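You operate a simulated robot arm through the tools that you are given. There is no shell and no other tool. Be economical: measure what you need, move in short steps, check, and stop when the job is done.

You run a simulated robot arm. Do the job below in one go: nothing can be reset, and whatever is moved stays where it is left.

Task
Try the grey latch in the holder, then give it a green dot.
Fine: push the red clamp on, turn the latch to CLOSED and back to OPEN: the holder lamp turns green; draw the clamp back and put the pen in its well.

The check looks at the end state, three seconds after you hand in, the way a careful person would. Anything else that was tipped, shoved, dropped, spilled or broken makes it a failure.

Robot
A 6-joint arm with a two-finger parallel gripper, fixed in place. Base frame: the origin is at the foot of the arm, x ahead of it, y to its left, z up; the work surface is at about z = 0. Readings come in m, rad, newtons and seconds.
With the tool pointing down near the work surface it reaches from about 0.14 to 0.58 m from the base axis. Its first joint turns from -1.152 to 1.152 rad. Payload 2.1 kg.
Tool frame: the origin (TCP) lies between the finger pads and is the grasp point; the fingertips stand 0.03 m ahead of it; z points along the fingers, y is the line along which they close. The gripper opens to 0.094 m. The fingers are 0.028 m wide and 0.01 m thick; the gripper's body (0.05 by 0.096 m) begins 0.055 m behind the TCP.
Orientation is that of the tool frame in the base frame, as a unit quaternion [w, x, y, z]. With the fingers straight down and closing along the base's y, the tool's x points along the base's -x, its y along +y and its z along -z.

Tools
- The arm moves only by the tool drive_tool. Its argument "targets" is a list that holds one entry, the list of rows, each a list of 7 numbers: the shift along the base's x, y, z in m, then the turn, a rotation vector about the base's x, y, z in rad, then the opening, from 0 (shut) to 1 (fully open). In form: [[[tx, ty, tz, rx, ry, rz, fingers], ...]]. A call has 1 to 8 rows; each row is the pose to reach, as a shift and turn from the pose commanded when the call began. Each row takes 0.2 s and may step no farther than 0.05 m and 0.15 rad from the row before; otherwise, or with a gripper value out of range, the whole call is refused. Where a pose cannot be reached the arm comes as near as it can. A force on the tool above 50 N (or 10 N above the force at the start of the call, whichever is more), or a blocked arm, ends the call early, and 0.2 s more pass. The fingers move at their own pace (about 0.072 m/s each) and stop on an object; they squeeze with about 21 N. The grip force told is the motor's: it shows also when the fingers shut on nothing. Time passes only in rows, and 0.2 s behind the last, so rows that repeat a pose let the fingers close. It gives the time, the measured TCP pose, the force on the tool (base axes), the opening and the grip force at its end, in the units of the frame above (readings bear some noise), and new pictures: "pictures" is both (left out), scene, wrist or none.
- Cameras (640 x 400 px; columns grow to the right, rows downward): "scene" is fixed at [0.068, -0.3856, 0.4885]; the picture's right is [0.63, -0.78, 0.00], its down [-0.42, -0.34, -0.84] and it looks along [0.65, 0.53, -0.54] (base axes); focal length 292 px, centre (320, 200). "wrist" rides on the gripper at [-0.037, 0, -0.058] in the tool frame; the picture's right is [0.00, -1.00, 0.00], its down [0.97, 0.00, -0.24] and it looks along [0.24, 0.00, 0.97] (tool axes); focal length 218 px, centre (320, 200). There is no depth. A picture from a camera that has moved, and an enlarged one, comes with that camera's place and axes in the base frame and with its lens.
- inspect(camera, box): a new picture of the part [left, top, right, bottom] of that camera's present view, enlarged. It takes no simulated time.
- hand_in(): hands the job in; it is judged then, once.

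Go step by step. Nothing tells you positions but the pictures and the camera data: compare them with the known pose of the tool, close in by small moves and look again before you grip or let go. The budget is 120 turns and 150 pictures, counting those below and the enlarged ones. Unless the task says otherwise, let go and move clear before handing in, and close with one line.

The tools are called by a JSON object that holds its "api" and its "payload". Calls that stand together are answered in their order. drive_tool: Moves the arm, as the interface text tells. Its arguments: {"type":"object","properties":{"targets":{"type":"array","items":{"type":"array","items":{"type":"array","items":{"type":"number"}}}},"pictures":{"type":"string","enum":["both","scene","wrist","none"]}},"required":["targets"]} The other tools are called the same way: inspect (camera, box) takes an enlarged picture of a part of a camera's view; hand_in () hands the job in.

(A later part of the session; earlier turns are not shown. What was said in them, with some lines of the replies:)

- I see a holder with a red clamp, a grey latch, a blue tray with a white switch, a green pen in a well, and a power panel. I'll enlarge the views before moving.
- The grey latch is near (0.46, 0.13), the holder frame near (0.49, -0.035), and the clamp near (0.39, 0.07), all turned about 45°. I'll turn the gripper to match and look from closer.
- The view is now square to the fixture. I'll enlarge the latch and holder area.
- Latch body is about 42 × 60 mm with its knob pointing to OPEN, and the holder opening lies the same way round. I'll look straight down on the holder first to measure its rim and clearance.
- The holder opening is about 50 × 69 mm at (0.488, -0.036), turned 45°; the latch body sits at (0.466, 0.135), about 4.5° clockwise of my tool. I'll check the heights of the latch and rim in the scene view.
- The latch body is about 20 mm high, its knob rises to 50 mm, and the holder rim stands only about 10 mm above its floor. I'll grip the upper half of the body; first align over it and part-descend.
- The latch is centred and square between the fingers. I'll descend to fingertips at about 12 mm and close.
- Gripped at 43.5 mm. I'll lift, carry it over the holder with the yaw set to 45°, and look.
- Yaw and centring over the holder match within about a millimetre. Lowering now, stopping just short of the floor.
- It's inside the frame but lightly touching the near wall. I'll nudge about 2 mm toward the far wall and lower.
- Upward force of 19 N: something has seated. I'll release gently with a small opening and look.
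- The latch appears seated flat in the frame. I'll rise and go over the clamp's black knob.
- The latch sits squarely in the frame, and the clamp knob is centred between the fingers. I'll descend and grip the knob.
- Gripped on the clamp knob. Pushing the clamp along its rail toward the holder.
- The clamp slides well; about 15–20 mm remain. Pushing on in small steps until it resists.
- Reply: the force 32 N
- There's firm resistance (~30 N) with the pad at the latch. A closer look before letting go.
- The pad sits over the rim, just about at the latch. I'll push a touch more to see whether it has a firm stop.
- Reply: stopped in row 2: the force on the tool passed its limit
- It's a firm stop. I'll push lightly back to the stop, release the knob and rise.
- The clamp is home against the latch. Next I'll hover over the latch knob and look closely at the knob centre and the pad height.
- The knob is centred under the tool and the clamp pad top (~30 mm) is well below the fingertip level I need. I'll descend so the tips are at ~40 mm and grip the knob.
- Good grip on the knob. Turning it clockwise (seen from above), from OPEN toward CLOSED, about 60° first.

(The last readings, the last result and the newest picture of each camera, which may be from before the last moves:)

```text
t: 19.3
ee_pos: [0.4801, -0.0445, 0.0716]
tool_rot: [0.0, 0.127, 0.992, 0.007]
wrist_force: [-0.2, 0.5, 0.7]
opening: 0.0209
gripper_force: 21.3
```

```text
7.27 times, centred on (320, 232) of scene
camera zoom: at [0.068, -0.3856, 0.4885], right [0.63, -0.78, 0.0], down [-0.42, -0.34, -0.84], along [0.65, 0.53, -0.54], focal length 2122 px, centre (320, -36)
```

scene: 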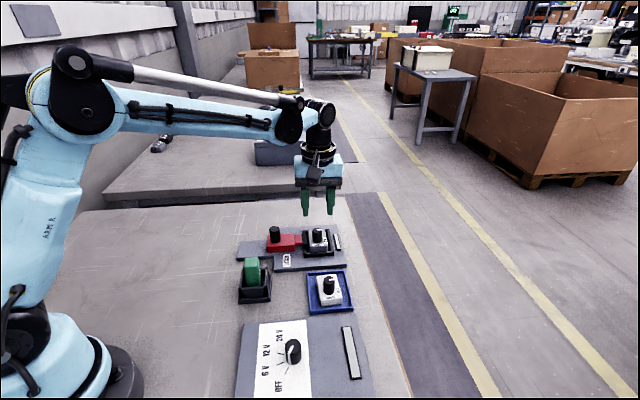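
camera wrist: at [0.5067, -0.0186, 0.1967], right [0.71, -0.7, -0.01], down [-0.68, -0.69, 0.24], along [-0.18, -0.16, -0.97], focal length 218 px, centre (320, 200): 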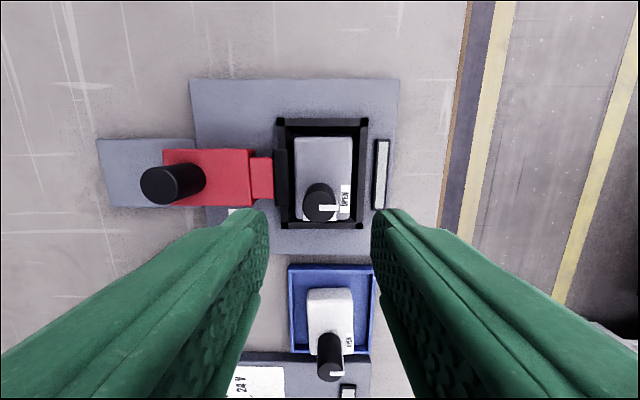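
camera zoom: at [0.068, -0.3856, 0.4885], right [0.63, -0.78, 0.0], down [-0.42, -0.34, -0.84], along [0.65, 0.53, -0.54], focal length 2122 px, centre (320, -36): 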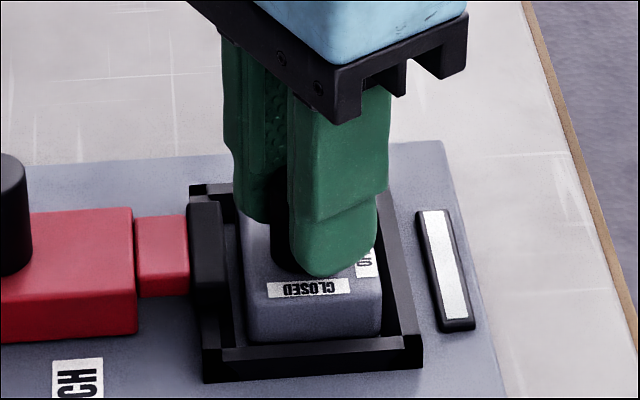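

The body stays put and the knob follows. Continuing the remaining 30°.

{"api": "drive_tool", "payload": {"targets": [[[0, 0, 0, 0, 0, -0.13, 0.1], [0, 0, 0, 0, 0, -0.26, 0.1], [0, 0, 0, 0, 0, -0.39, 0.1], [0, 0, 0, 0, 0, -0.5, 0.1], [0, 0, 0, 0, 0, -0.54, 0.1]]]}}

{"api": "inspect", "payload": {"camera": "scene", "box": [290, 205, 350, 260]}}

```text
t: 20.5
ee_pos: [0.4795, -0.0436, 0.071]
tool_rot: [0.001, 0.387, 0.922, 0.006]
wrist_force: [-1.9, 0.8, 2.6]
opening: 0.0206
gripper_force: 20.6
camera wrist: at [0.5052, -0.0719, 0.1294], right [-0.71, -0.7, -0.01], down [-0.68, 0.69, 0.24], along [-0.16, 0.18, -0.97], focal length 218 px, centre (320, 200)
```

scene: 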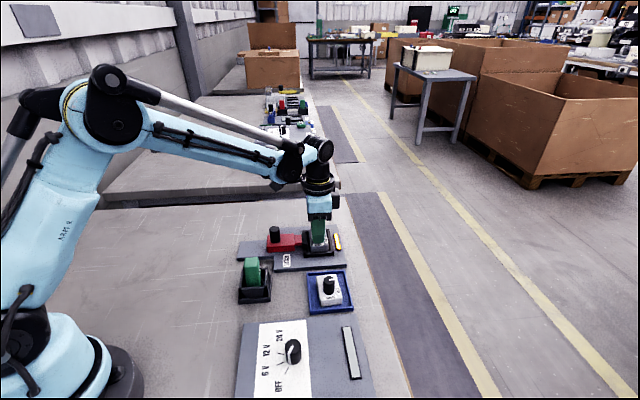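
wrist: 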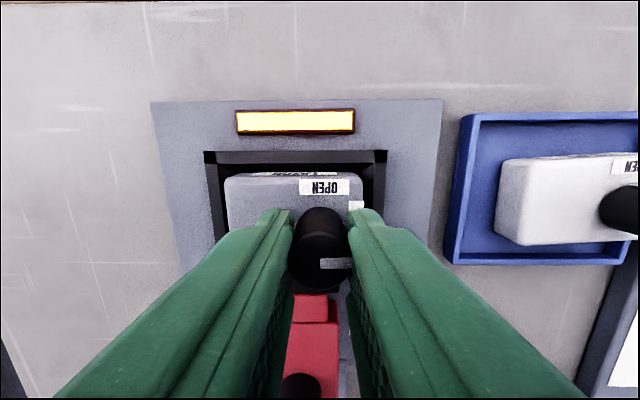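

```text
7.27 times, centred on (320, 232) of scene
camera zoom: at [0.068, -0.3856, 0.4885], right [0.63, -0.78, 0.0], down [-0.42, -0.34, -0.84], along [0.65, 0.53, -0.54], focal length 2122 px, centre (320, -36)
```

zoom: 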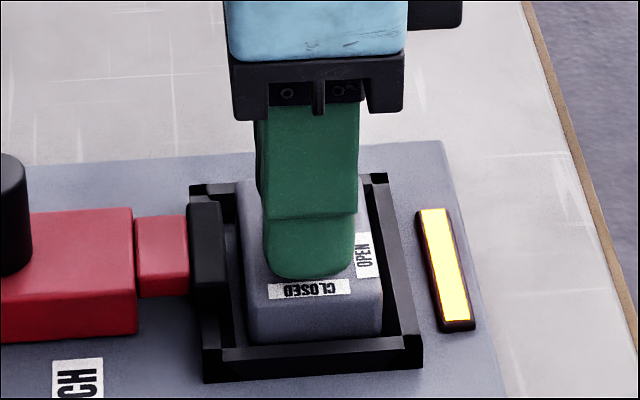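

The lamp went yellow, so CLOSED registered. Now turning back to OPEN.

{"api": "drive_tool", "payload": {"targets": [[[0, 0, 0, 0, 0, 0.14, 0.1], [0, 0, 0, 0, 0, 0.28, 0.1], [0, 0, 0, 0, 0, 0.42, 0.1], [0, 0, 0, 0, 0, 0.56, 0.1], [0, 0, 0, 0, 0, 0.7, 0.1], [0, 0, 0, 0, 0, 0.84, 0.1], [0, 0, 0, 0, 0, 0.98, 0.1], [0, 0, 0, 0, 0, 1.12, 0.1]]], "pictures": "none"}}

{"api": "drive_tool", "payload": {"targets": [[[0, 0, 0, 0, 0, 0.14, 0.1], [0, 0, 0, 0, 0, 0.28, 0.1], [0, 0, 0, 0, 0, 0.42, 0.1], [0, 0, 0, 0, 0, 0.46, 0.1], [0, 0, 0, 0, 0, 0.46, 0.1]]]}}

{"api": "inspect", "payload": {"camera": "scene", "box": [290, 205, 350, 260]}}

```text
t: 22.3
ee_pos: [0.4782, -0.044, 0.0718]
tool_rot: [-0.003, -0.164, 0.986, 0.007]
wrist_force: [0.0, 1.2, 0.2]
opening: 0.0208
gripper_force: 21.7
```

```text
t: 23.5
ee_pos: [0.4785, -0.0453, 0.0714]
tool_rot: [-0.004, -0.384, 0.923, 0.006]
wrist_force: [-1.1, 0.2, 3.1]
opening: 0.0205
gripper_force: 21.3
camera wrist: at [0.5065, -0.0193, 0.1294], right [0.71, -0.7, -0.01], down [-0.68, -0.69, 0.24], along [-0.18, -0.16, -0.97], focal length 218 px, centre (320, 200)
```

scene: 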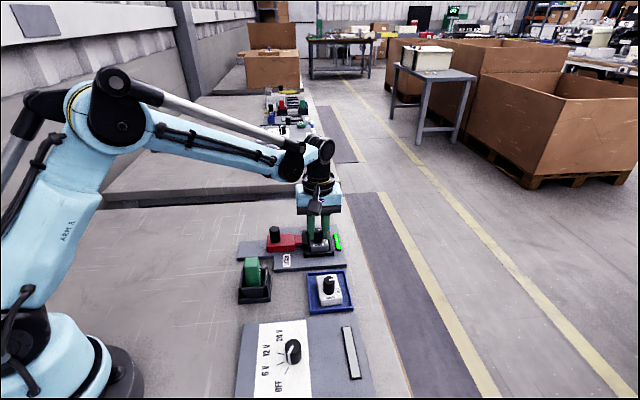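
wrist: 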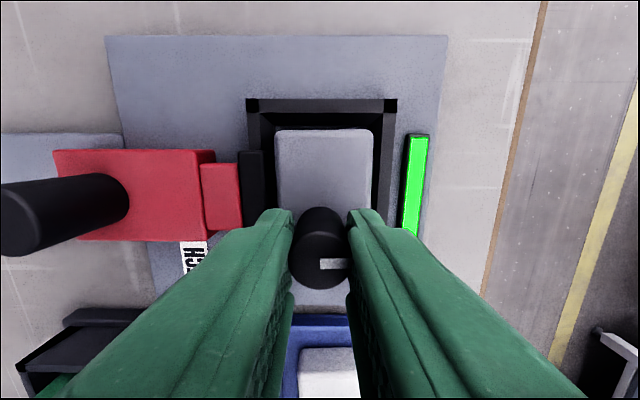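

```text
7.27 times, centred on (320, 232) of scene
camera zoom: at [0.068, -0.3856, 0.4885], right [0.63, -0.78, 0.0], down [-0.42, -0.34, -0.84], along [0.65, 0.53, -0.54], focal length 2122 px, centre (320, -36)
```

zoom: 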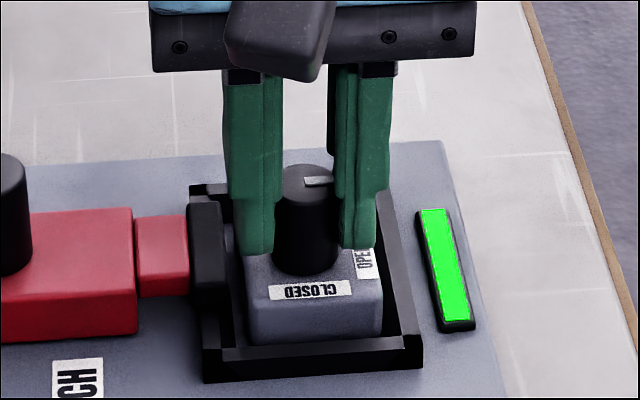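

Lamp is green. Releasing the knob, rising and going back to the clamp knob.

{"api": "drive_tool", "payload": {"targets": [[[0, 0, 0, 0, 0, 0, 0.45], [0, 0, 0, 0, 0, 0, 0.45], [0, 0, 0.04, 0, 0, 0, 0.45], [0, 0, 0.075, 0, 0, 0, 0.45], [-0.02, 0.026, 0.075, 0, 0, 0, 0.45], [-0.04, 0.052, 0.075, 0, 0, 0, 0.45], [-0.0615, 0.0785, 0.068, 0, 0, 0, 0.45]]]}}

{"api": "inspect", "payload": {"camera": "scene", "box": [260, 205, 350, 270]}}

```text
t: 25.1
ee_pos: [0.416, 0.0334, 0.1409]
tool_rot: [-0.004, -0.383, 0.924, 0.006]
wrist_force: [0.5, -0.8, 0.5]
opening: 0.0423
gripper_force: 0.0
camera wrist: at [0.444, 0.0593, 0.1974], right [0.71, -0.71, -0.01], down [-0.68, -0.69, 0.24], along [-0.18, -0.16, -0.97], focal length 218 px, centre (320, 200)
```

scene: 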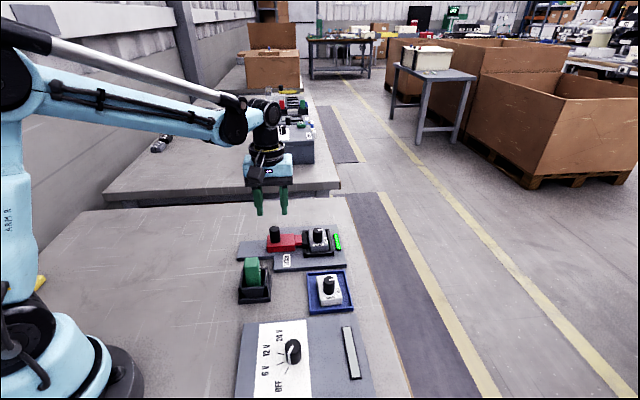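
wrist: 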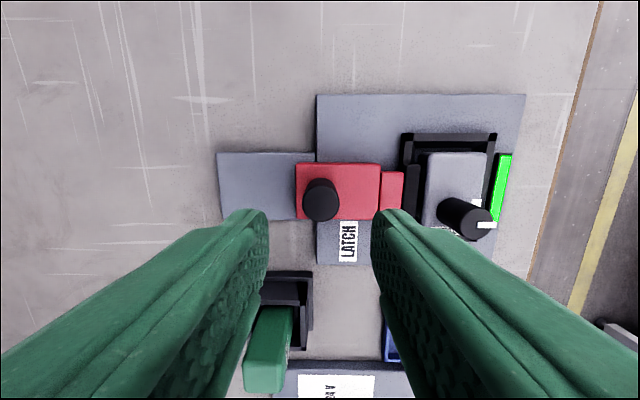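

```text
6.15 times, centred on (305, 238) of scene
camera zoom: at [0.068, -0.3856, 0.4885], right [0.63, -0.78, 0.0], down [-0.42, -0.34, -0.84], along [0.65, 0.53, -0.54], focal length 1796 px, centre (412, -31)
```

zoom: 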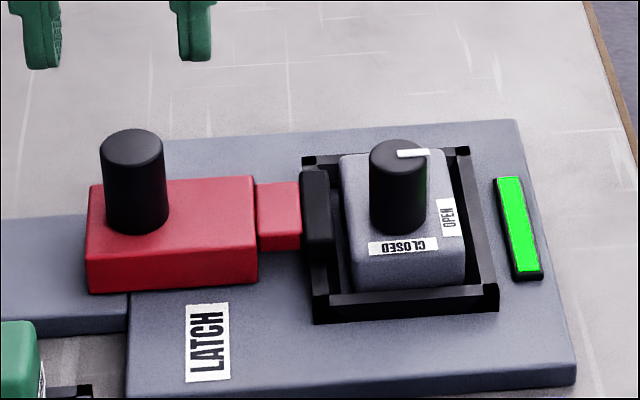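

Lamp stays green. Gripping the clamp knob and drawing it back to where it started.

{"api": "drive_tool", "payload": {"targets": [[[0.001, 0.002, -0.04, 0, 0, 0, 0.45], [0.001, 0.002, -0.068, 0, 0, 0, 0.45], [0.001, 0.002, -0.068, 0, 0, 0, 0.1], [0.001, 0.002, -0.068, 0, 0, 0, 0.1]]], "pictures": "none"}}

{"api": "drive_tool", "payload": {"targets": [[[-0.006, 0.006, 0, 0, 0, 0, 0.1], [-0.012, 0.012, 0, 0, 0, 0, 0.1], [-0.018, 0.018, 0, 0, 0, 0, 0.1], [-0.024, 0.024, 0, 0, 0, 0, 0.1], [-0.028, 0.028, 0, 0, 0, 0, 0.1], [-0.031, 0.031, 0, 0, 0, 0, 0.1]]], "pictures": "none"}}

{"api": "inspect", "payload": {"camera": "scene", "box": [220, 180, 380, 280]}}

```text
t: 26.1
ee_pos: [0.4177, 0.036, 0.0719]
tool_rot: [-0.003, -0.383, 0.924, 0.006]
wrist_force: [1.5, -0.6, 3.1]
opening: 0.0238
gripper_force: 45.0
```

```text
t: 27.5
ee_pos: [0.3864, 0.0666, 0.072]
tool_rot: [-0.006, -0.384, 0.923, 0.005]
wrist_force: [-8.7, -7.1, 23.8]
opening: 0.0236
gripper_force: 45.1
```

```text
4.00 times, centred on (300, 230) of scene
camera zoom: at [0.0679, -0.3856, 0.4885], right [0.63, -0.78, 0.0], down [-0.42, -0.34, -0.84], along [0.65, 0.53, -0.54], focal length 1167 px, centre (400, 80)
```

zoom: 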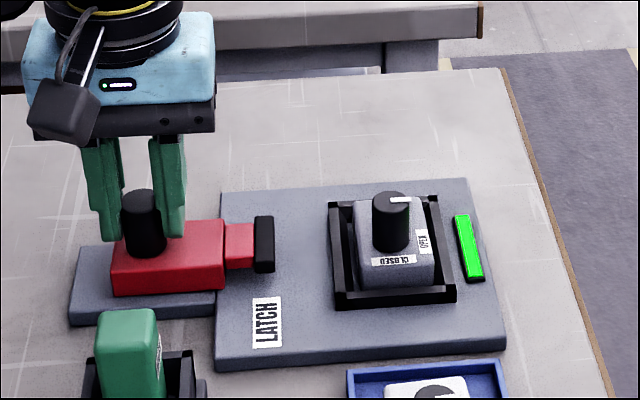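

Almost fully back; one more small pull, then release and rise.

{"api": "drive_tool", "payload": {"targets": [[[-0.0015, 0.0015, 0, 0, 0, 0, 0.1], [-0.0015, 0.0015, 0, 0, 0, 0, 0.1], [-0.0015, 0.0015, 0, 0, 0, 0, 0.45], [-0.0015, 0.0015, 0, 0, 0, 0, 0.45], [-0.0015, 0.0015, 0.04, 0, 0, 0, 0.45], [-0.0015, 0.0015, 0.085, 0, 0, 0, 0.45], [-0.005, 0.0015, 0.12, 0, 0, 0, 1.0]]]}}

{"api": "inspect", "payload": {"camera": "scene", "box": [220, 200, 380, 300]}}

{"api": "inspect", "payload": {"camera": "wrist", "box": [240, 220, 400, 400]}}

```text
t: 29.1
ee_pos: [0.3834, 0.0675, 0.1925]
tool_rot: [-0.004, -0.384, 0.923, 0.005]
wrist_force: [-0.2, -0.7, -0.5]
opening: 0.0942
gripper_force: 0.0
camera wrist: at [0.4104, 0.0933, 0.2503], right [0.71, -0.71, -0.01], down [-0.68, -0.69, 0.24], along [-0.18, -0.16, -0.97], focal length 218 px, centre (320, 200)
```

scene: 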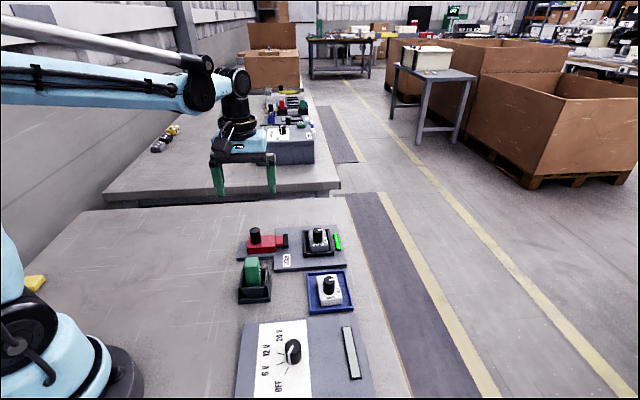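
wrist: 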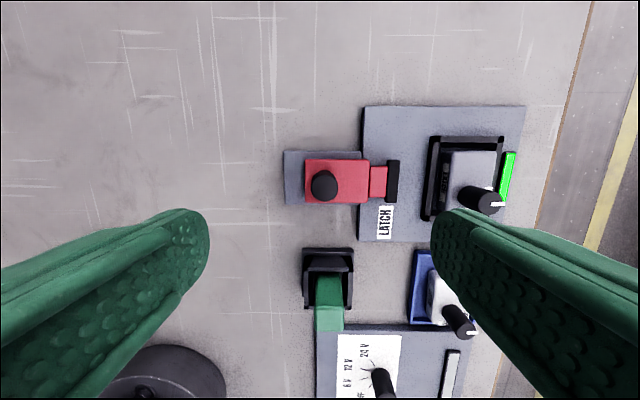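

```text
4.00 times, centred on (300, 250) of scene
camera zoom: at [0.068, -0.3856, 0.4885], right [0.63, -0.78, 0.0], down [-0.42, -0.34, -0.84], along [0.65, 0.53, -0.54], focal length 1167 px, centre (400, 0)
```

zoom: 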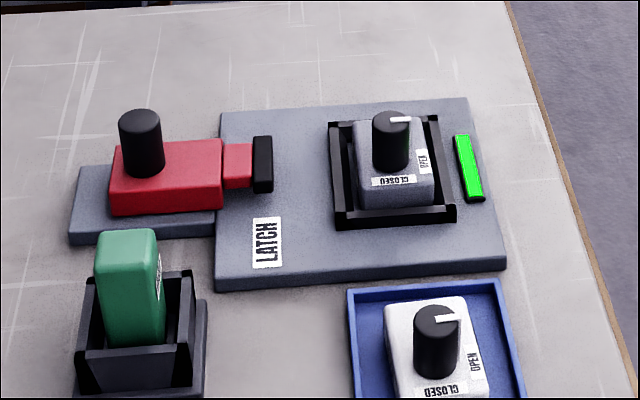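

```text
2.22 times, centred on (320, 310) of wrist
camera zoom: at [0.4104, 0.0933, 0.2503], right [0.71, -0.71, -0.01], down [-0.68, -0.69, 0.24], along [-0.18, -0.16, -0.97], focal length 485 px, centre (320, -44)
```

zoom: 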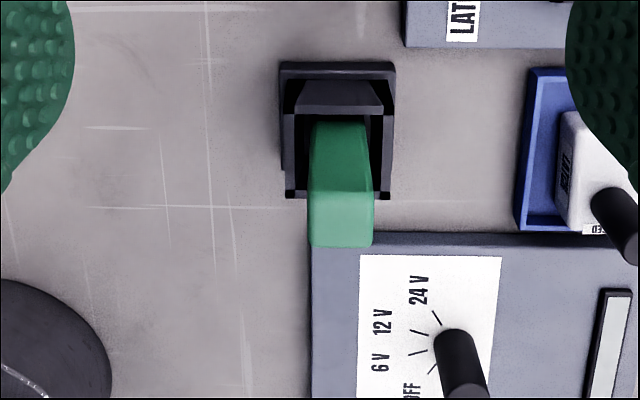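

Clamp is fully back and the lamp still green. Now over to the green pen in its well, near (0.306, -0.02), top ~80 mm.

{"api": "drive_tool", "payload": {"targets": [[[-0.026, -0.029, 0, 0, 0, 0, 0.7], [-0.052, -0.058, 0, 0, 0, 0, 0.7], [-0.077, -0.0875, 0, 0, 0, 0, 0.7]]], "pictures": "wrist"}}

{"api": "inspect", "payload": {"camera": "wrist", "box": [230, 130, 410, 290]}}

{"api": "inspect", "payload": {"camera": "scene", "box": [225, 245, 285, 310]}}

```text
t: 29.9
ee_pos: [0.3051, -0.0199, 0.1919]
tool_rot: [-0.004, -0.384, 0.923, 0.006]
wrist_force: [-0.8, -0.4, 0.7]
opening: 0.0658
gripper_force: 0.1
camera wrist: at [0.3333, 0.0055, 0.2494], right [0.71, -0.7, -0.01], down [-0.68, -0.69, 0.24], along [-0.18, -0.16, -0.97], focal length 218 px, centre (320, 200)
```

wrist: 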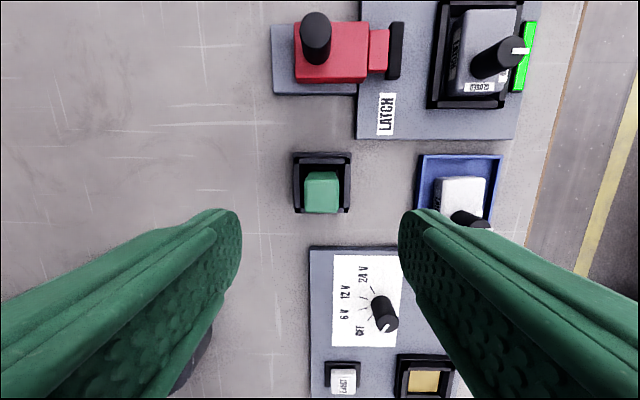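

```text
2.50 times, centred on (320, 210) of wrist
camera zoom: at [0.3333, 0.0055, 0.2494], right [0.71, -0.7, -0.01], down [-0.68, -0.69, 0.24], along [-0.18, -0.16, -0.97], focal length 546 px, centre (320, 175)
```

zoom: 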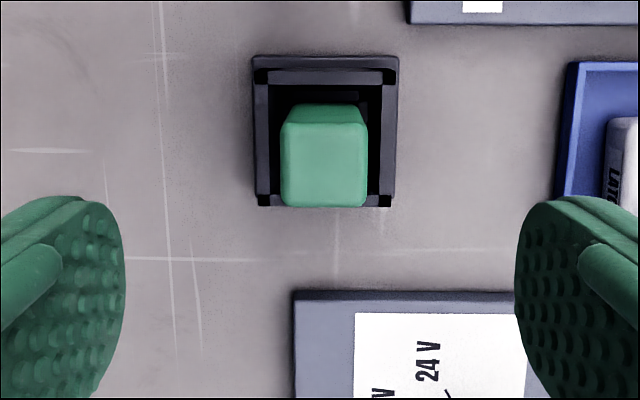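

```text
6.15 times, centred on (255, 278) of scene
camera zoom: at [0.068, -0.3856, 0.4885], right [0.63, -0.78, 0.0], down [-0.42, -0.34, -0.84], along [0.65, 0.53, -0.54], focal length 1796 px, centre (720, -277)
```

zoom: 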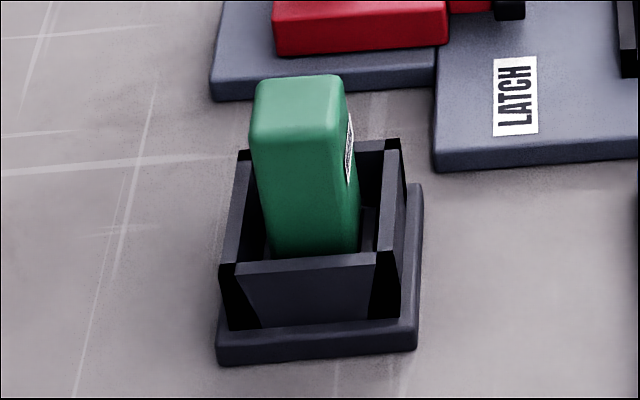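

The pen is a ~27 mm square block, top at ~80 mm, protruding well above the well's rim (~33 mm). I'll level the tool, descend and grip its upper part.

{"api": "drive_tool", "payload": {"targets": [[[0, -0.0016, -0.04, -0.009, -0.009, 0, 0.65], [0, -0.0016, -0.075, -0.009, -0.009, 0, 0.65]]]}}

{"api": "inspect", "payload": {"camera": "scene", "box": [205, 210, 305, 310]}}

```text
t: 30.5
ee_pos: [0.3053, -0.0191, 0.1172]
tool_rot: [-0.001, -0.383, 0.924, 0.0]
wrist_force: [0.2, 0.0, 0.7]
opening: 0.0611
gripper_force: 0.1
camera wrist: at [0.333, 0.0055, 0.1738], right [0.71, -0.71, 0.0], down [-0.68, -0.69, 0.24], along [-0.17, -0.17, -0.97], focal length 218 px, centre (320, 200)
```

scene: 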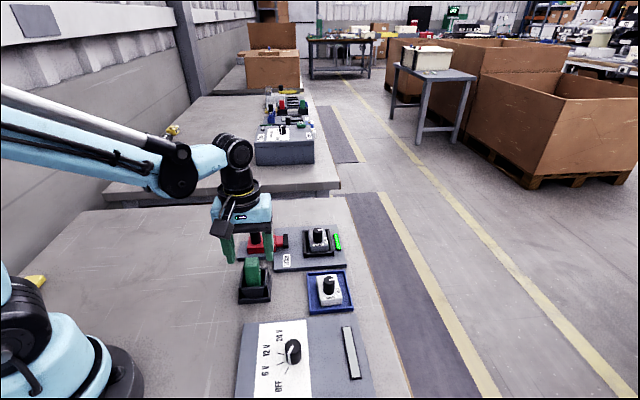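
wrist: 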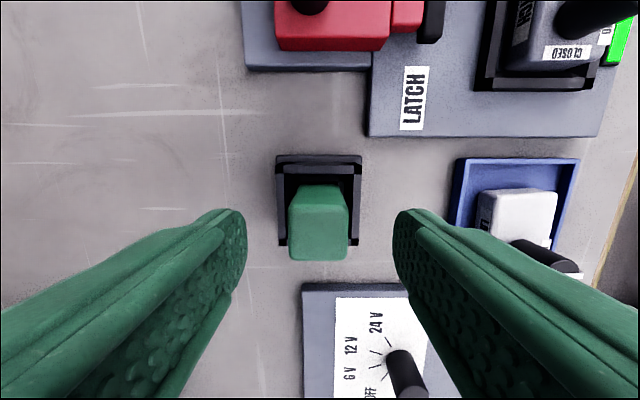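

```text
4.00 times, centred on (255, 260) of scene
camera zoom: at [0.068, -0.3856, 0.4885], right [0.63, -0.78, 0.0], down [-0.42, -0.34, -0.84], along [0.65, 0.53, -0.54], focal length 1167 px, centre (580, -40)
```

zoom: 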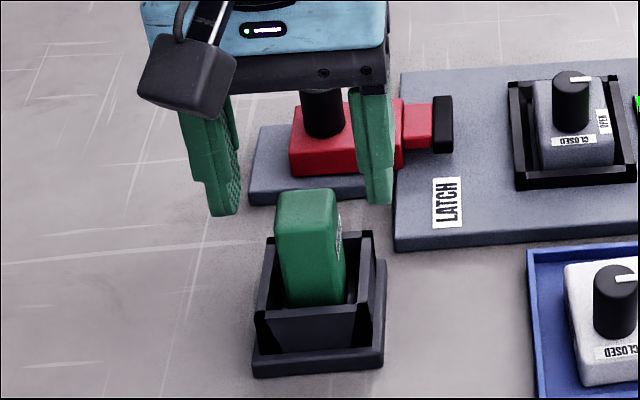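

Aligned within 2–3 mm. Descending and gripping the pen.

{"api": "drive_tool", "payload": {"targets": [[[-0.0018, -0.0018, -0.025, 0, 0, 0, 0.65], [-0.0018, -0.0018, -0.045, 0, 0, 0, 0.65], [-0.0018, -0.0018, -0.045, 0, 0, 0, 0.1], [-0.0018, -0.0018, -0.045, 0, 0, 0, 0.1], [-0.0018, -0.0018, -0.045, 0, 0, 0, 0.1]]]}}

{"api": "inspect", "payload": {"camera": "scene", "box": [205, 210, 305, 310]}}

```text
t: 31.7
ee_pos: [0.3038, -0.0225, 0.0712]
tool_rot: [-0.002, -0.383, 0.924, 0.0]
wrist_force: [-0.4, 0.5, -0.6]
opening: 0.0316
gripper_force: 21.3
camera wrist: at [0.3303, 0.0038, 0.1294], right [0.71, -0.71, 0.0], down [-0.68, -0.69, 0.24], along [-0.17, -0.17, -0.97], focal length 218 px, centre (320, 200)
```

scene: 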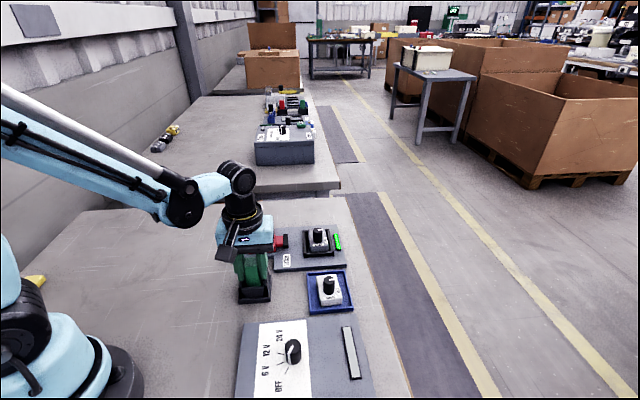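
wrist: 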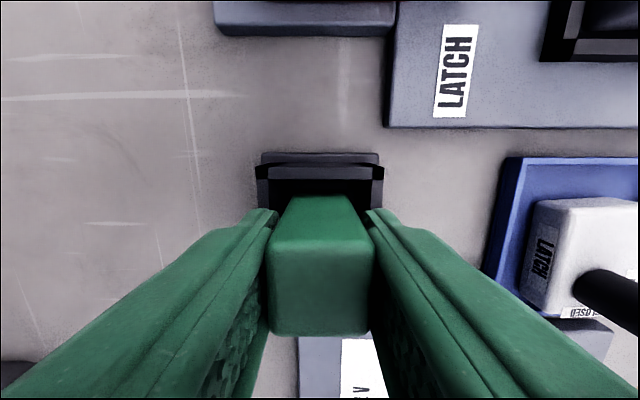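

```text
4.00 times, centred on (255, 260) of scene
camera zoom: at [0.068, -0.3856, 0.4885], right [0.63, -0.78, 0.0], down [-0.42, -0.34, -0.84], along [0.65, 0.53, -0.54], focal length 1167 px, centre (580, -40)
```

zoom: 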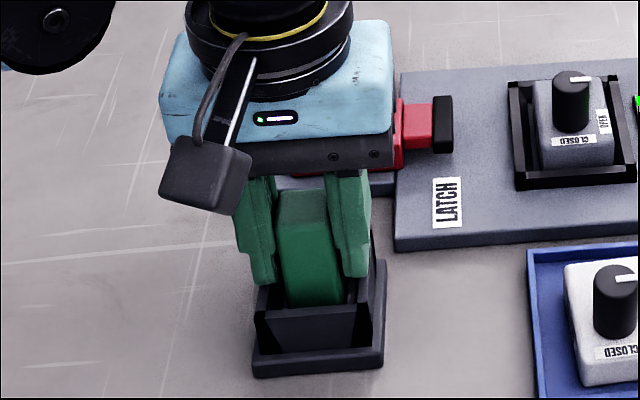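

Gripped (31.6 mm). Noting the return pose (0.3038, -0.0225, 0.0712); lifting straight up to see the tip.

{"api": "drive_tool", "payload": {"targets": [[[0, 0, 0.03, 0, 0, 0, 0.1], [0, 0, 0.07, 0, 0, 0, 0.1], [0, 0, 0.11, 0, 0, 0, 0.1]]], "pictures": "scene"}}

{"api": "inspect", "payload": {"camera": "scene", "box": [205, 190, 305, 310]}}

```text
t: 32.5
ee_pos: [0.3044, -0.0222, 0.1833]
tool_rot: [-0.002, -0.383, 0.924, 0.0]
wrist_force: [-0.3, 0.5, -0.6]
opening: 0.0317
gripper_force: 21.1
```

scene: 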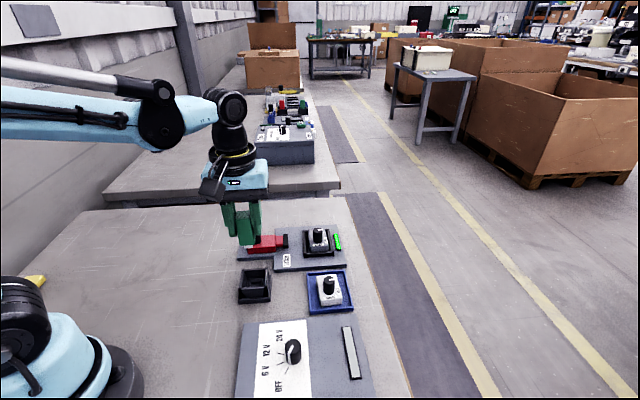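

```text
3.33 times, centred on (255, 250) of scene
camera zoom: at [0.068, -0.3856, 0.4885], right [0.63, -0.78, 0.0], down [-0.42, -0.34, -0.84], along [0.65, 0.53, -0.54], focal length 973 px, centre (537, 33)
```

zoom: 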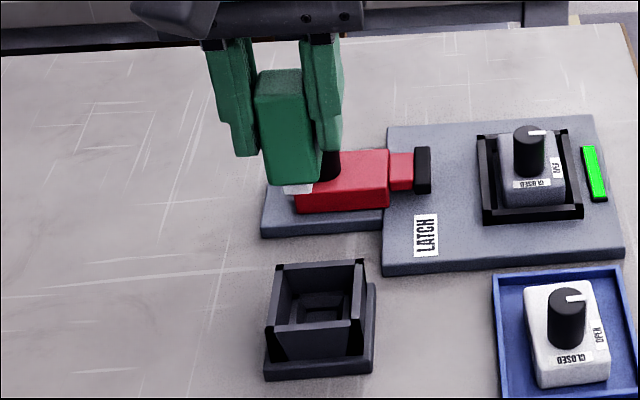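

{"api": "inspect", "payload": {"camera": "scene", "box": [225, 205, 275, 255]}}

```text
8.00 times, centred on (250, 230) of scene
camera zoom: at [0.068, -0.3856, 0.4885], right [0.63, -0.78, 0.0], down [-0.42, -0.34, -0.84], along [0.65, 0.53, -0.54], focal length 2334 px, centre (880, -40)
```

zoom: 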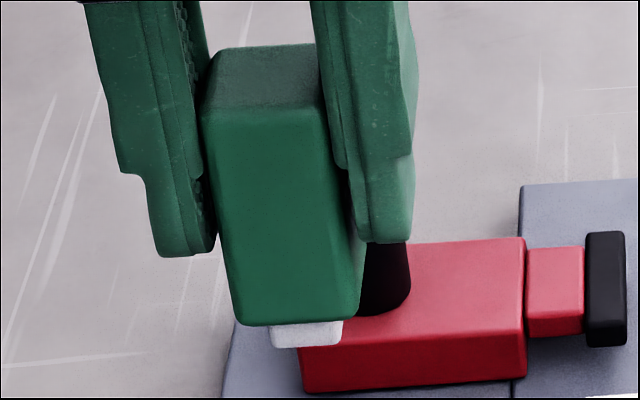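

The pen has a white felt tip ~61 mm below the TCP. I'll carry it over the free half of the latch top, away from the knob, staying high.

{"api": "drive_tool", "payload": {"targets": [[[0.04, 0, 0, 0, 0, 0, 0.1], [0.08, -0.001, 0, 0, 0, 0, 0.1], [0.12, -0.001, 0, 0, 0, 0, 0.1], [0.16, -0.002, 0, 0, 0, 0, 0.1], [0.199, -0.0022, 0, 0, 0, 0, 0.1], [0.199, -0.0022, -0.04, 0, 0, 0, 0.1], [0.199, -0.0022, -0.05, 0, 0, 0, 0.1]]]}}

{"api": "inspect", "payload": {"camera": "scene", "box": [285, 185, 365, 265]}}

{"api": "inspect", "payload": {"camera": "wrist", "box": [200, 100, 440, 400]}}

```text
t: 34.1
ee_pos: [0.5028, -0.0248, 0.1316]
tool_rot: [-0.003, -0.384, 0.923, -0.001]
wrist_force: [0.5, 0.1, -0.3]
opening: 0.0317
gripper_force: 20.8
camera wrist: at [0.5299, 0.0013, 0.1891], right [0.71, -0.71, 0.0], down [-0.68, -0.69, 0.24], along [-0.17, -0.17, -0.97], focal length 218 px, centre (320, 200)
```

scene: 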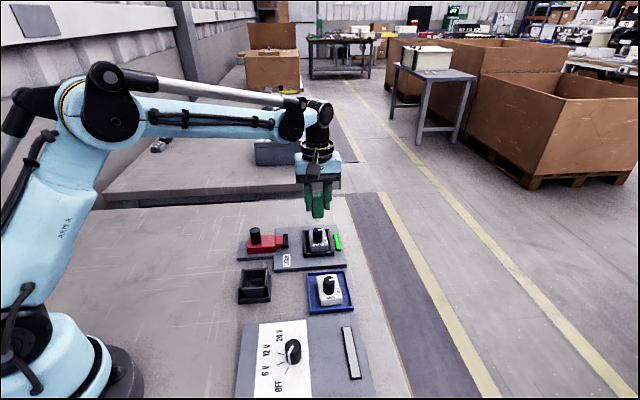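
wrist: 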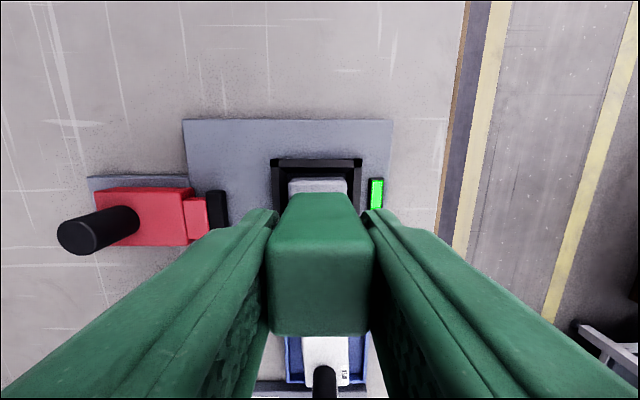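

```text
5.00 times, centred on (325, 225) of scene
camera zoom: at [0.068, -0.3856, 0.4885], right [0.63, -0.78, 0.0], down [-0.42, -0.34, -0.84], along [0.65, 0.53, -0.54], focal length 1459 px, centre (295, 75)
```

zoom: 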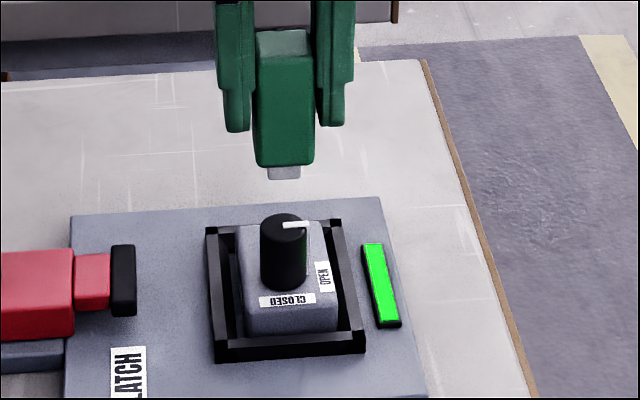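

```text
1.33 times, centred on (320, 250) of wrist
camera zoom: at [0.5299, 0.0013, 0.1891], right [0.71, -0.71, 0.0], down [-0.68, -0.69, 0.24], along [-0.17, -0.17, -0.97], focal length 291 px, centre (320, 133)
```

zoom: 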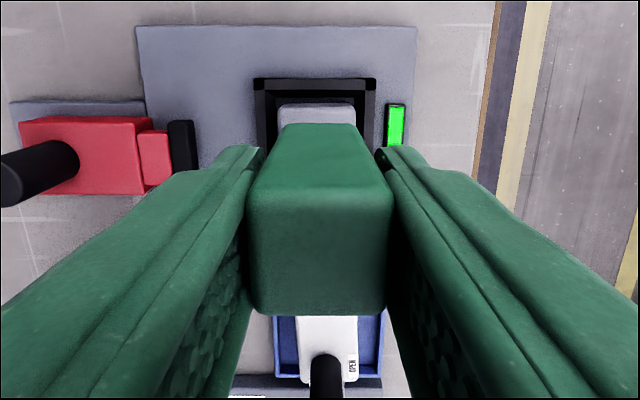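

The tip is heading for a spot about 10 mm in from the far end of the latch top, centred. Lowering to just above the surface.

{"api": "drive_tool", "payload": {"targets": [[[0, 0, -0.02, 0, 0, 0, 0.1], [0, 0, -0.03, 0, 0, 0, 0.1], [0, 0, -0.036, 0, 0, 0, 0.1]]], "pictures": "none"}}

{"api": "inspect", "payload": {"camera": "scene", "box": [295, 205, 350, 260]}}

{"api": "inspect", "payload": {"camera": "wrist", "box": [240, 130, 400, 250]}}

```text
t: 34.9
ee_pos: [0.5031, -0.0239, 0.096]
tool_rot: [-0.002, -0.383, 0.924, 0.0]
wrist_force: [-1.0, -0.9, 0.0]
opening: 0.0317
gripper_force: 21.0
```

```text
7.27 times, centred on (322, 232) of scene
camera zoom: at [0.068, -0.3856, 0.4885], right [0.63, -0.78, 0.0], down [-0.42, -0.34, -0.84], along [0.65, 0.53, -0.54], focal length 2122 px, centre (302, -36)
```

zoom: 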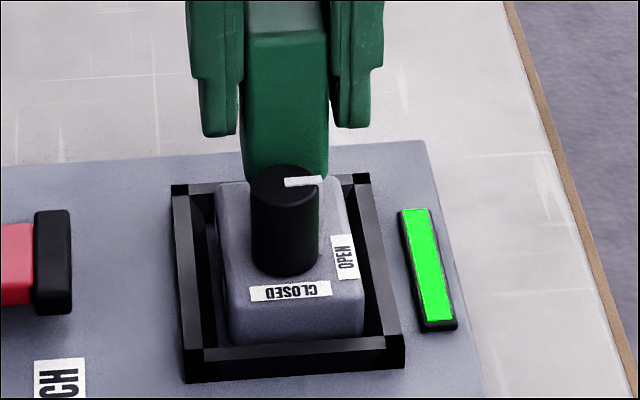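

```text
3.33 times, centred on (320, 190) of wrist
camera zoom: at [0.5296, 0.0018, 0.1535], right [0.71, -0.71, 0.0], down [-0.68, -0.69, 0.24], along [-0.17, -0.17, -0.97], focal length 728 px, centre (320, 233)
```

zoom: 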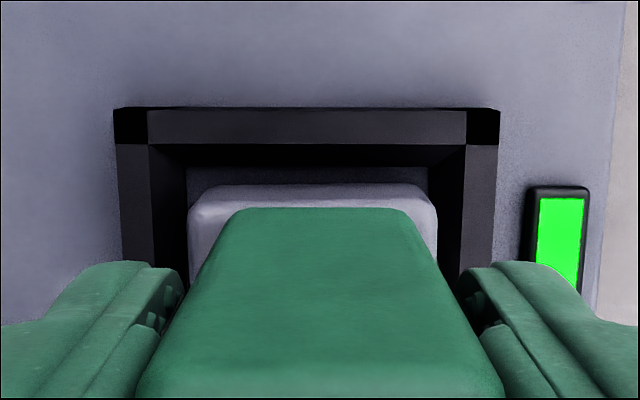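

Centred on the body with ~2 mm of clearance to the knob; I'll shift 2 mm more away and step down while watching the force.

{"api": "drive_tool", "payload": {"targets": [[[0.0014, 0.0014, 0, 0, 0, 0, 0.1], [0.0014, 0.0014, -0.002, 0, 0, 0, 0.1], [0.0014, 0.0014, -0.004, 0, 0, 0, 0.1]]], "pictures": "none"}}

```text
t: 35.7
ee_pos: [0.5052, -0.0231, 0.0923]
tool_rot: [-0.001, -0.383, 0.924, 0.0]
wrist_force: [-0.9, 0.5, 17.0]
opening: 0.0318
gripper_force: 20.5
```

Contact with ~17 N: the tip has touched. Lifting straight up to check the mark.

{"api": "drive_tool", "payload": {"targets": [[[0, 0, 0.02, 0, 0, 0, 0.1], [0, 0, 0.06, 0, 0, 0, 0.1], [0.02, 0.02, 0.08, 0, 0, 0, 0.1]]], "pictures": "none"}}

{"api": "inspect", "payload": {"camera": "scene", "box": [295, 205, 350, 260]}}

{"api": "inspect", "payload": {"camera": "wrist", "box": [200, 100, 440, 400]}}

```text
t: 36.5
ee_pos: [0.5239, -0.0032, 0.1722]
tool_rot: [-0.002, -0.384, 0.923, 0.0]
wrist_force: [0.4, 0.3, -0.9]
opening: 0.0316
gripper_force: 21.0
```

```text
7.27 times, centred on (322, 232) of scene
camera zoom: at [0.068, -0.3856, 0.4885], right [0.63, -0.78, 0.0], down [-0.42, -0.34, -0.84], along [0.65, 0.53, -0.54], focal length 2122 px, centre (302, -36)
```

zoom: 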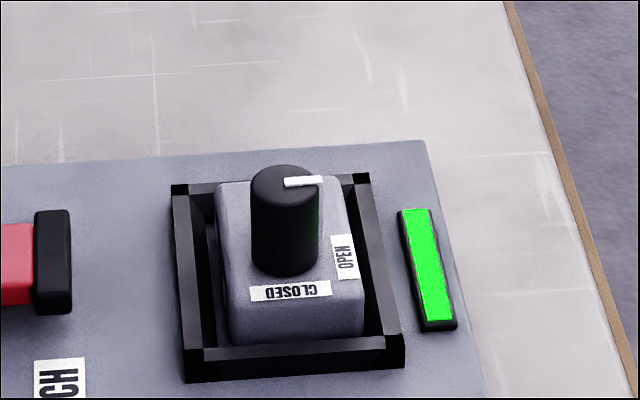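

```text
1.33 times, centred on (320, 250) of wrist
camera zoom: at [0.5511, 0.0228, 0.2295], right [0.71, -0.71, 0.0], down [-0.68, -0.69, 0.24], along [-0.17, -0.17, -0.97], focal length 291 px, centre (320, 133)
```

zoom: 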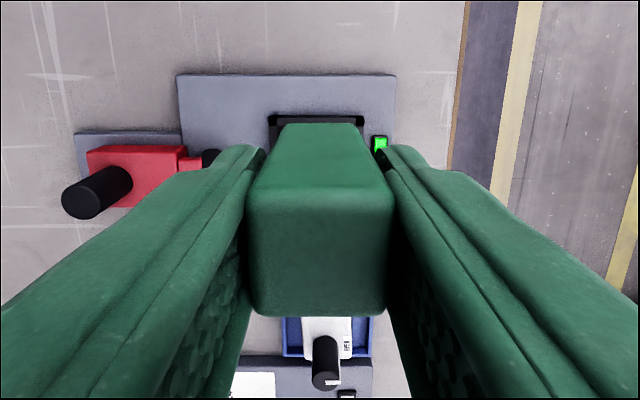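

The knob hides the spot from the scene camera. I'll move the pen toward the base side so the wrist camera sees the latch top.

{"api": "drive_tool", "payload": {"targets": [[[-0.022, -0.022, 0, 0, 0, 0, 0.1], [-0.045, -0.045, 0, 0, 0, 0, 0.1], [-0.068, -0.068, 0, 0, 0, 0, 0.1]]], "pictures": "none"}}

{"api": "inspect", "payload": {"camera": "wrist", "box": [230, 40, 410, 200]}}

```text
t: 37.3
ee_pos: [0.4549, -0.0716, 0.1727]
tool_rot: [-0.001, -0.384, 0.923, 0.0]
wrist_force: [0.4, 0.1, -0.8]
opening: 0.0315
gripper_force: 21.4
```

```text
2.50 times, centred on (320, 120) of wrist
camera zoom: at [0.4829, -0.0456, 0.2298], right [0.71, -0.71, 0.0], down [-0.68, -0.69, 0.24], along [-0.17, -0.17, -0.97], focal length 546 px, centre (320, 400)
```

zoom: 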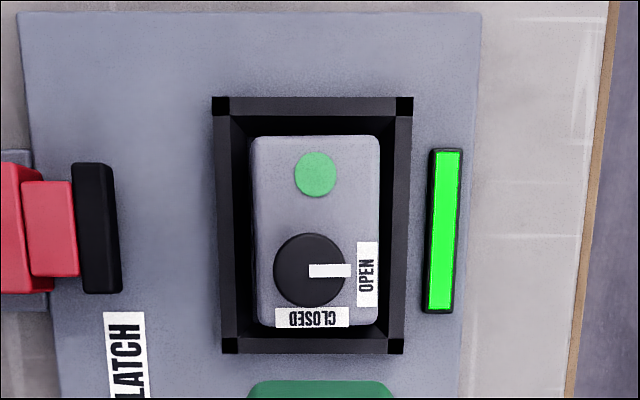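

A clear green dot is on the latch, lamp green, pointer on OPEN. Returning the pen to exactly above its well.

{"api": "drive_tool", "payload": {"targets": [[[-0.04, 0.0122, 0.01, 0, 0, 0, 0.1], [-0.08, 0.0244, 0.01, 0, 0, 0, 0.1], [-0.12, 0.0366, 0.01, 0, 0, 0, 0.1], [-0.1524, 0.0488, 0.01, 0, 0, 0, 0.1], [-0.1524, 0.0488, -0.03, 0, 0, 0, 0.1], [-0.1524, 0.0488, -0.03, 0, 0, 0, 0.1]]], "pictures": "wrist"}}

{"api": "inspect", "payload": {"camera": "scene", "box": [205, 210, 305, 310]}}

```text
t: 38.7
ee_pos: [0.3025, -0.0228, 0.1422]
tool_rot: [-0.002, -0.383, 0.924, 0.0]
wrist_force: [0.5, -0.3, -0.8]
opening: 0.0317
gripper_force: 21.2
camera wrist: at [0.331, 0.0032, 0.1997], right [0.71, -0.71, 0.0], down [-0.68, -0.69, 0.24], along [-0.17, -0.17, -0.97], focal length 218 px, centre (320, 200)
```

wrist: 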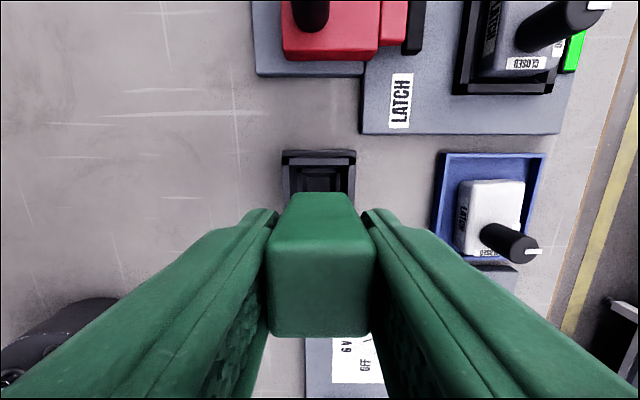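

```text
4.00 times, centred on (255, 260) of scene
camera zoom: at [0.068, -0.3856, 0.4885], right [0.63, -0.78, 0.0], down [-0.42, -0.34, -0.84], along [0.65, 0.53, -0.54], focal length 1167 px, centre (580, -40)
```

zoom: 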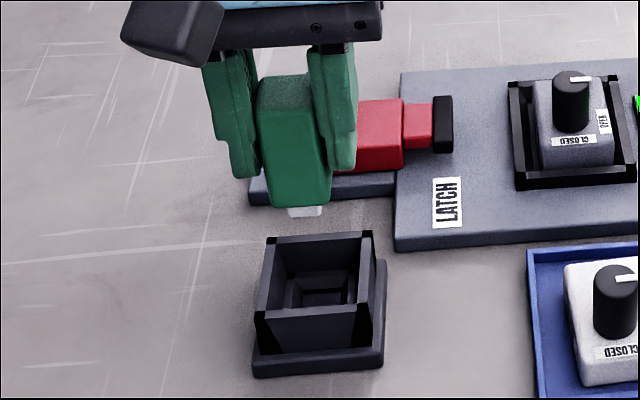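

Pen is above its empty well. Lowering it back along the same path.

{"api": "drive_tool", "payload": {"targets": [[[0, 0, -0.03, 0, 0, 0, 0.1], [0, 0, -0.05, 0, 0, 0, 0.1], [0, 0, -0.062, 0, 0, 0, 0.1], [0, 0, -0.068, 0, 0, 0, 0.1]]], "pictures": "none"}}

{"api": "inspect", "payload": {"camera": "scene", "box": [205, 210, 305, 310]}}

```text
t: 39.7
ee_pos: [0.3037, -0.0221, 0.074]
tool_rot: [-0.002, -0.383, 0.924, 0.0]
wrist_force: [-0.2, 0.8, -1.2]
opening: 0.0318
gripper_force: 20.7
```

```text
4.00 times, centred on (255, 260) of scene
camera zoom: at [0.068, -0.3856, 0.4885], right [0.63, -0.78, 0.0], down [-0.42, -0.34, -0.84], along [0.65, 0.53, -0.54], focal length 1167 px, centre (580, -40)
```

zoom: 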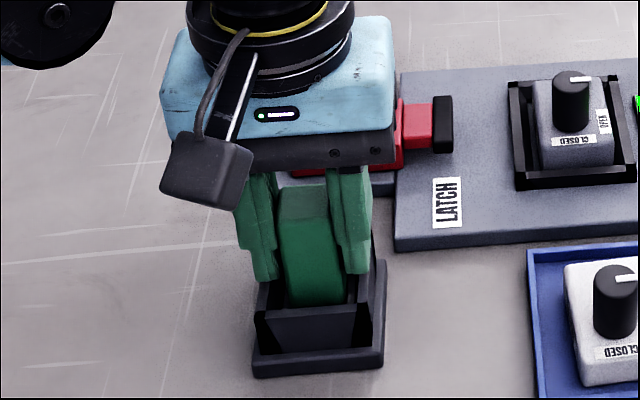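

No resistance so far, 2 mm to go. Lowering the rest, releasing, and rising clear.

{"api": "drive_tool", "payload": {"targets": [[[0, 0, -0.002, 0, 0, 0, 0.1], [0, 0, -0.003, 0, 0, 0, 0.1]]], "pictures": "none"}}

{"api": "drive_tool", "payload": {"targets": [[[0, 0, 0, 0, 0, 0, 0.6], [0, 0, 0, 0, 0, 0, 0.6], [0, 0, 0.04, 0, 0, 0, 0.6], [0, 0, 0.08, 0, 0, 0, 0.6], [0, 0, 0.13, 0, 0, 0, 0.6], [0, 0.0, 0.13, 0, 0, 0, 0.6]]]}}

{"api": "inspect", "payload": {"camera": "scene", "box": [220, 200, 380, 310]}}

{"api": "inspect", "payload": {"camera": "wrist", "box": [230, 130, 410, 290]}}

```text
t: 40.3
ee_pos: [0.3034, -0.0235, 0.0709]
tool_rot: [-0.001, -0.383, 0.924, 0.001]
wrist_force: [-0.5, 0.4, 16.8]
opening: 0.0315
gripper_force: 21.2
```

```text
t: 41.7
ee_pos: [0.3035, -0.0244, 0.2029]
tool_rot: [-0.002, -0.383, 0.924, 0.0]
wrist_force: [-0.4, -0.2, 0.3]
opening: 0.0565
gripper_force: 0.0
camera wrist: at [0.3304, 0.0021, 0.2599], right [0.71, -0.71, 0.0], down [-0.68, -0.69, 0.24], along [-0.17, -0.17, -0.97], focal length 218 px, centre (320, 200)
```

scene: 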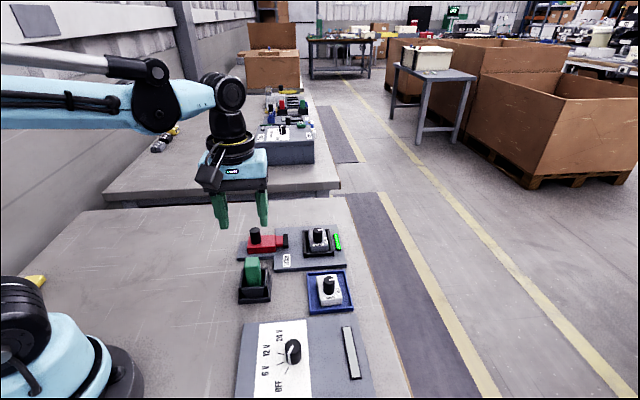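
wrist: 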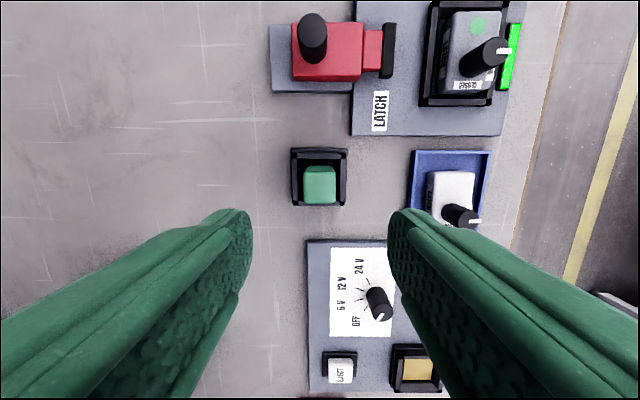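

```text
3.64 times, centred on (300, 255) of scene
camera zoom: at [0.068, -0.3856, 0.4885], right [0.63, -0.78, 0.0], down [-0.42, -0.34, -0.84], along [0.65, 0.53, -0.54], focal length 1061 px, centre (393, 0)
```

zoom: 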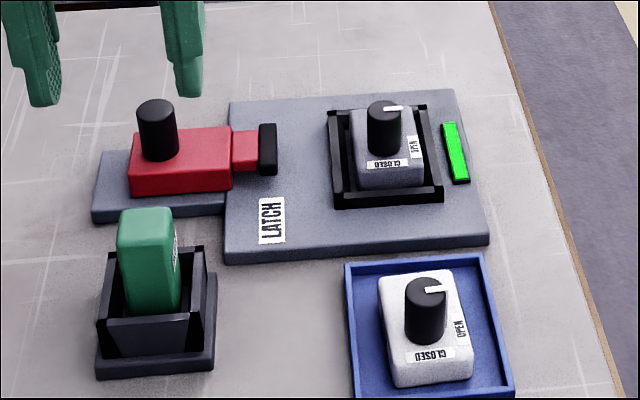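

```text
2.50 times, centred on (320, 210) of wrist
camera zoom: at [0.3304, 0.0021, 0.2599], right [0.71, -0.71, 0.0], down [-0.68, -0.69, 0.24], along [-0.17, -0.17, -0.97], focal length 546 px, centre (320, 175)
```

zoom: 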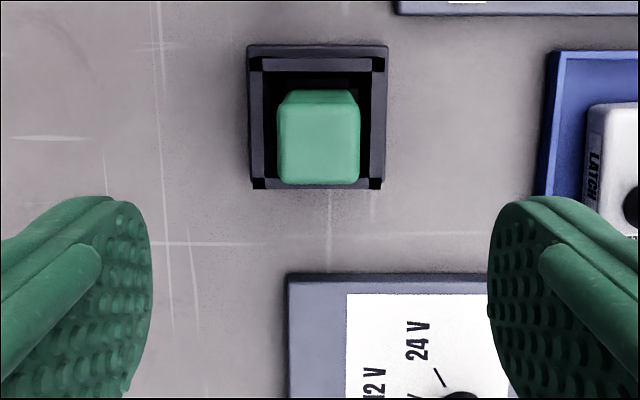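

The pen is upright in its well, the clamp is drawn back, the lamp is green, the latch is on OPEN with its green dot, and the arm is clear. Handing in.

{"api": "hand_in", "payload": {}}

```text
The job is handed in.
```

The grey latch tested fine (lamp green) and carries a green dot; it is still in the holder at OPEN, the clamp is drawn back and the pen is in its well.
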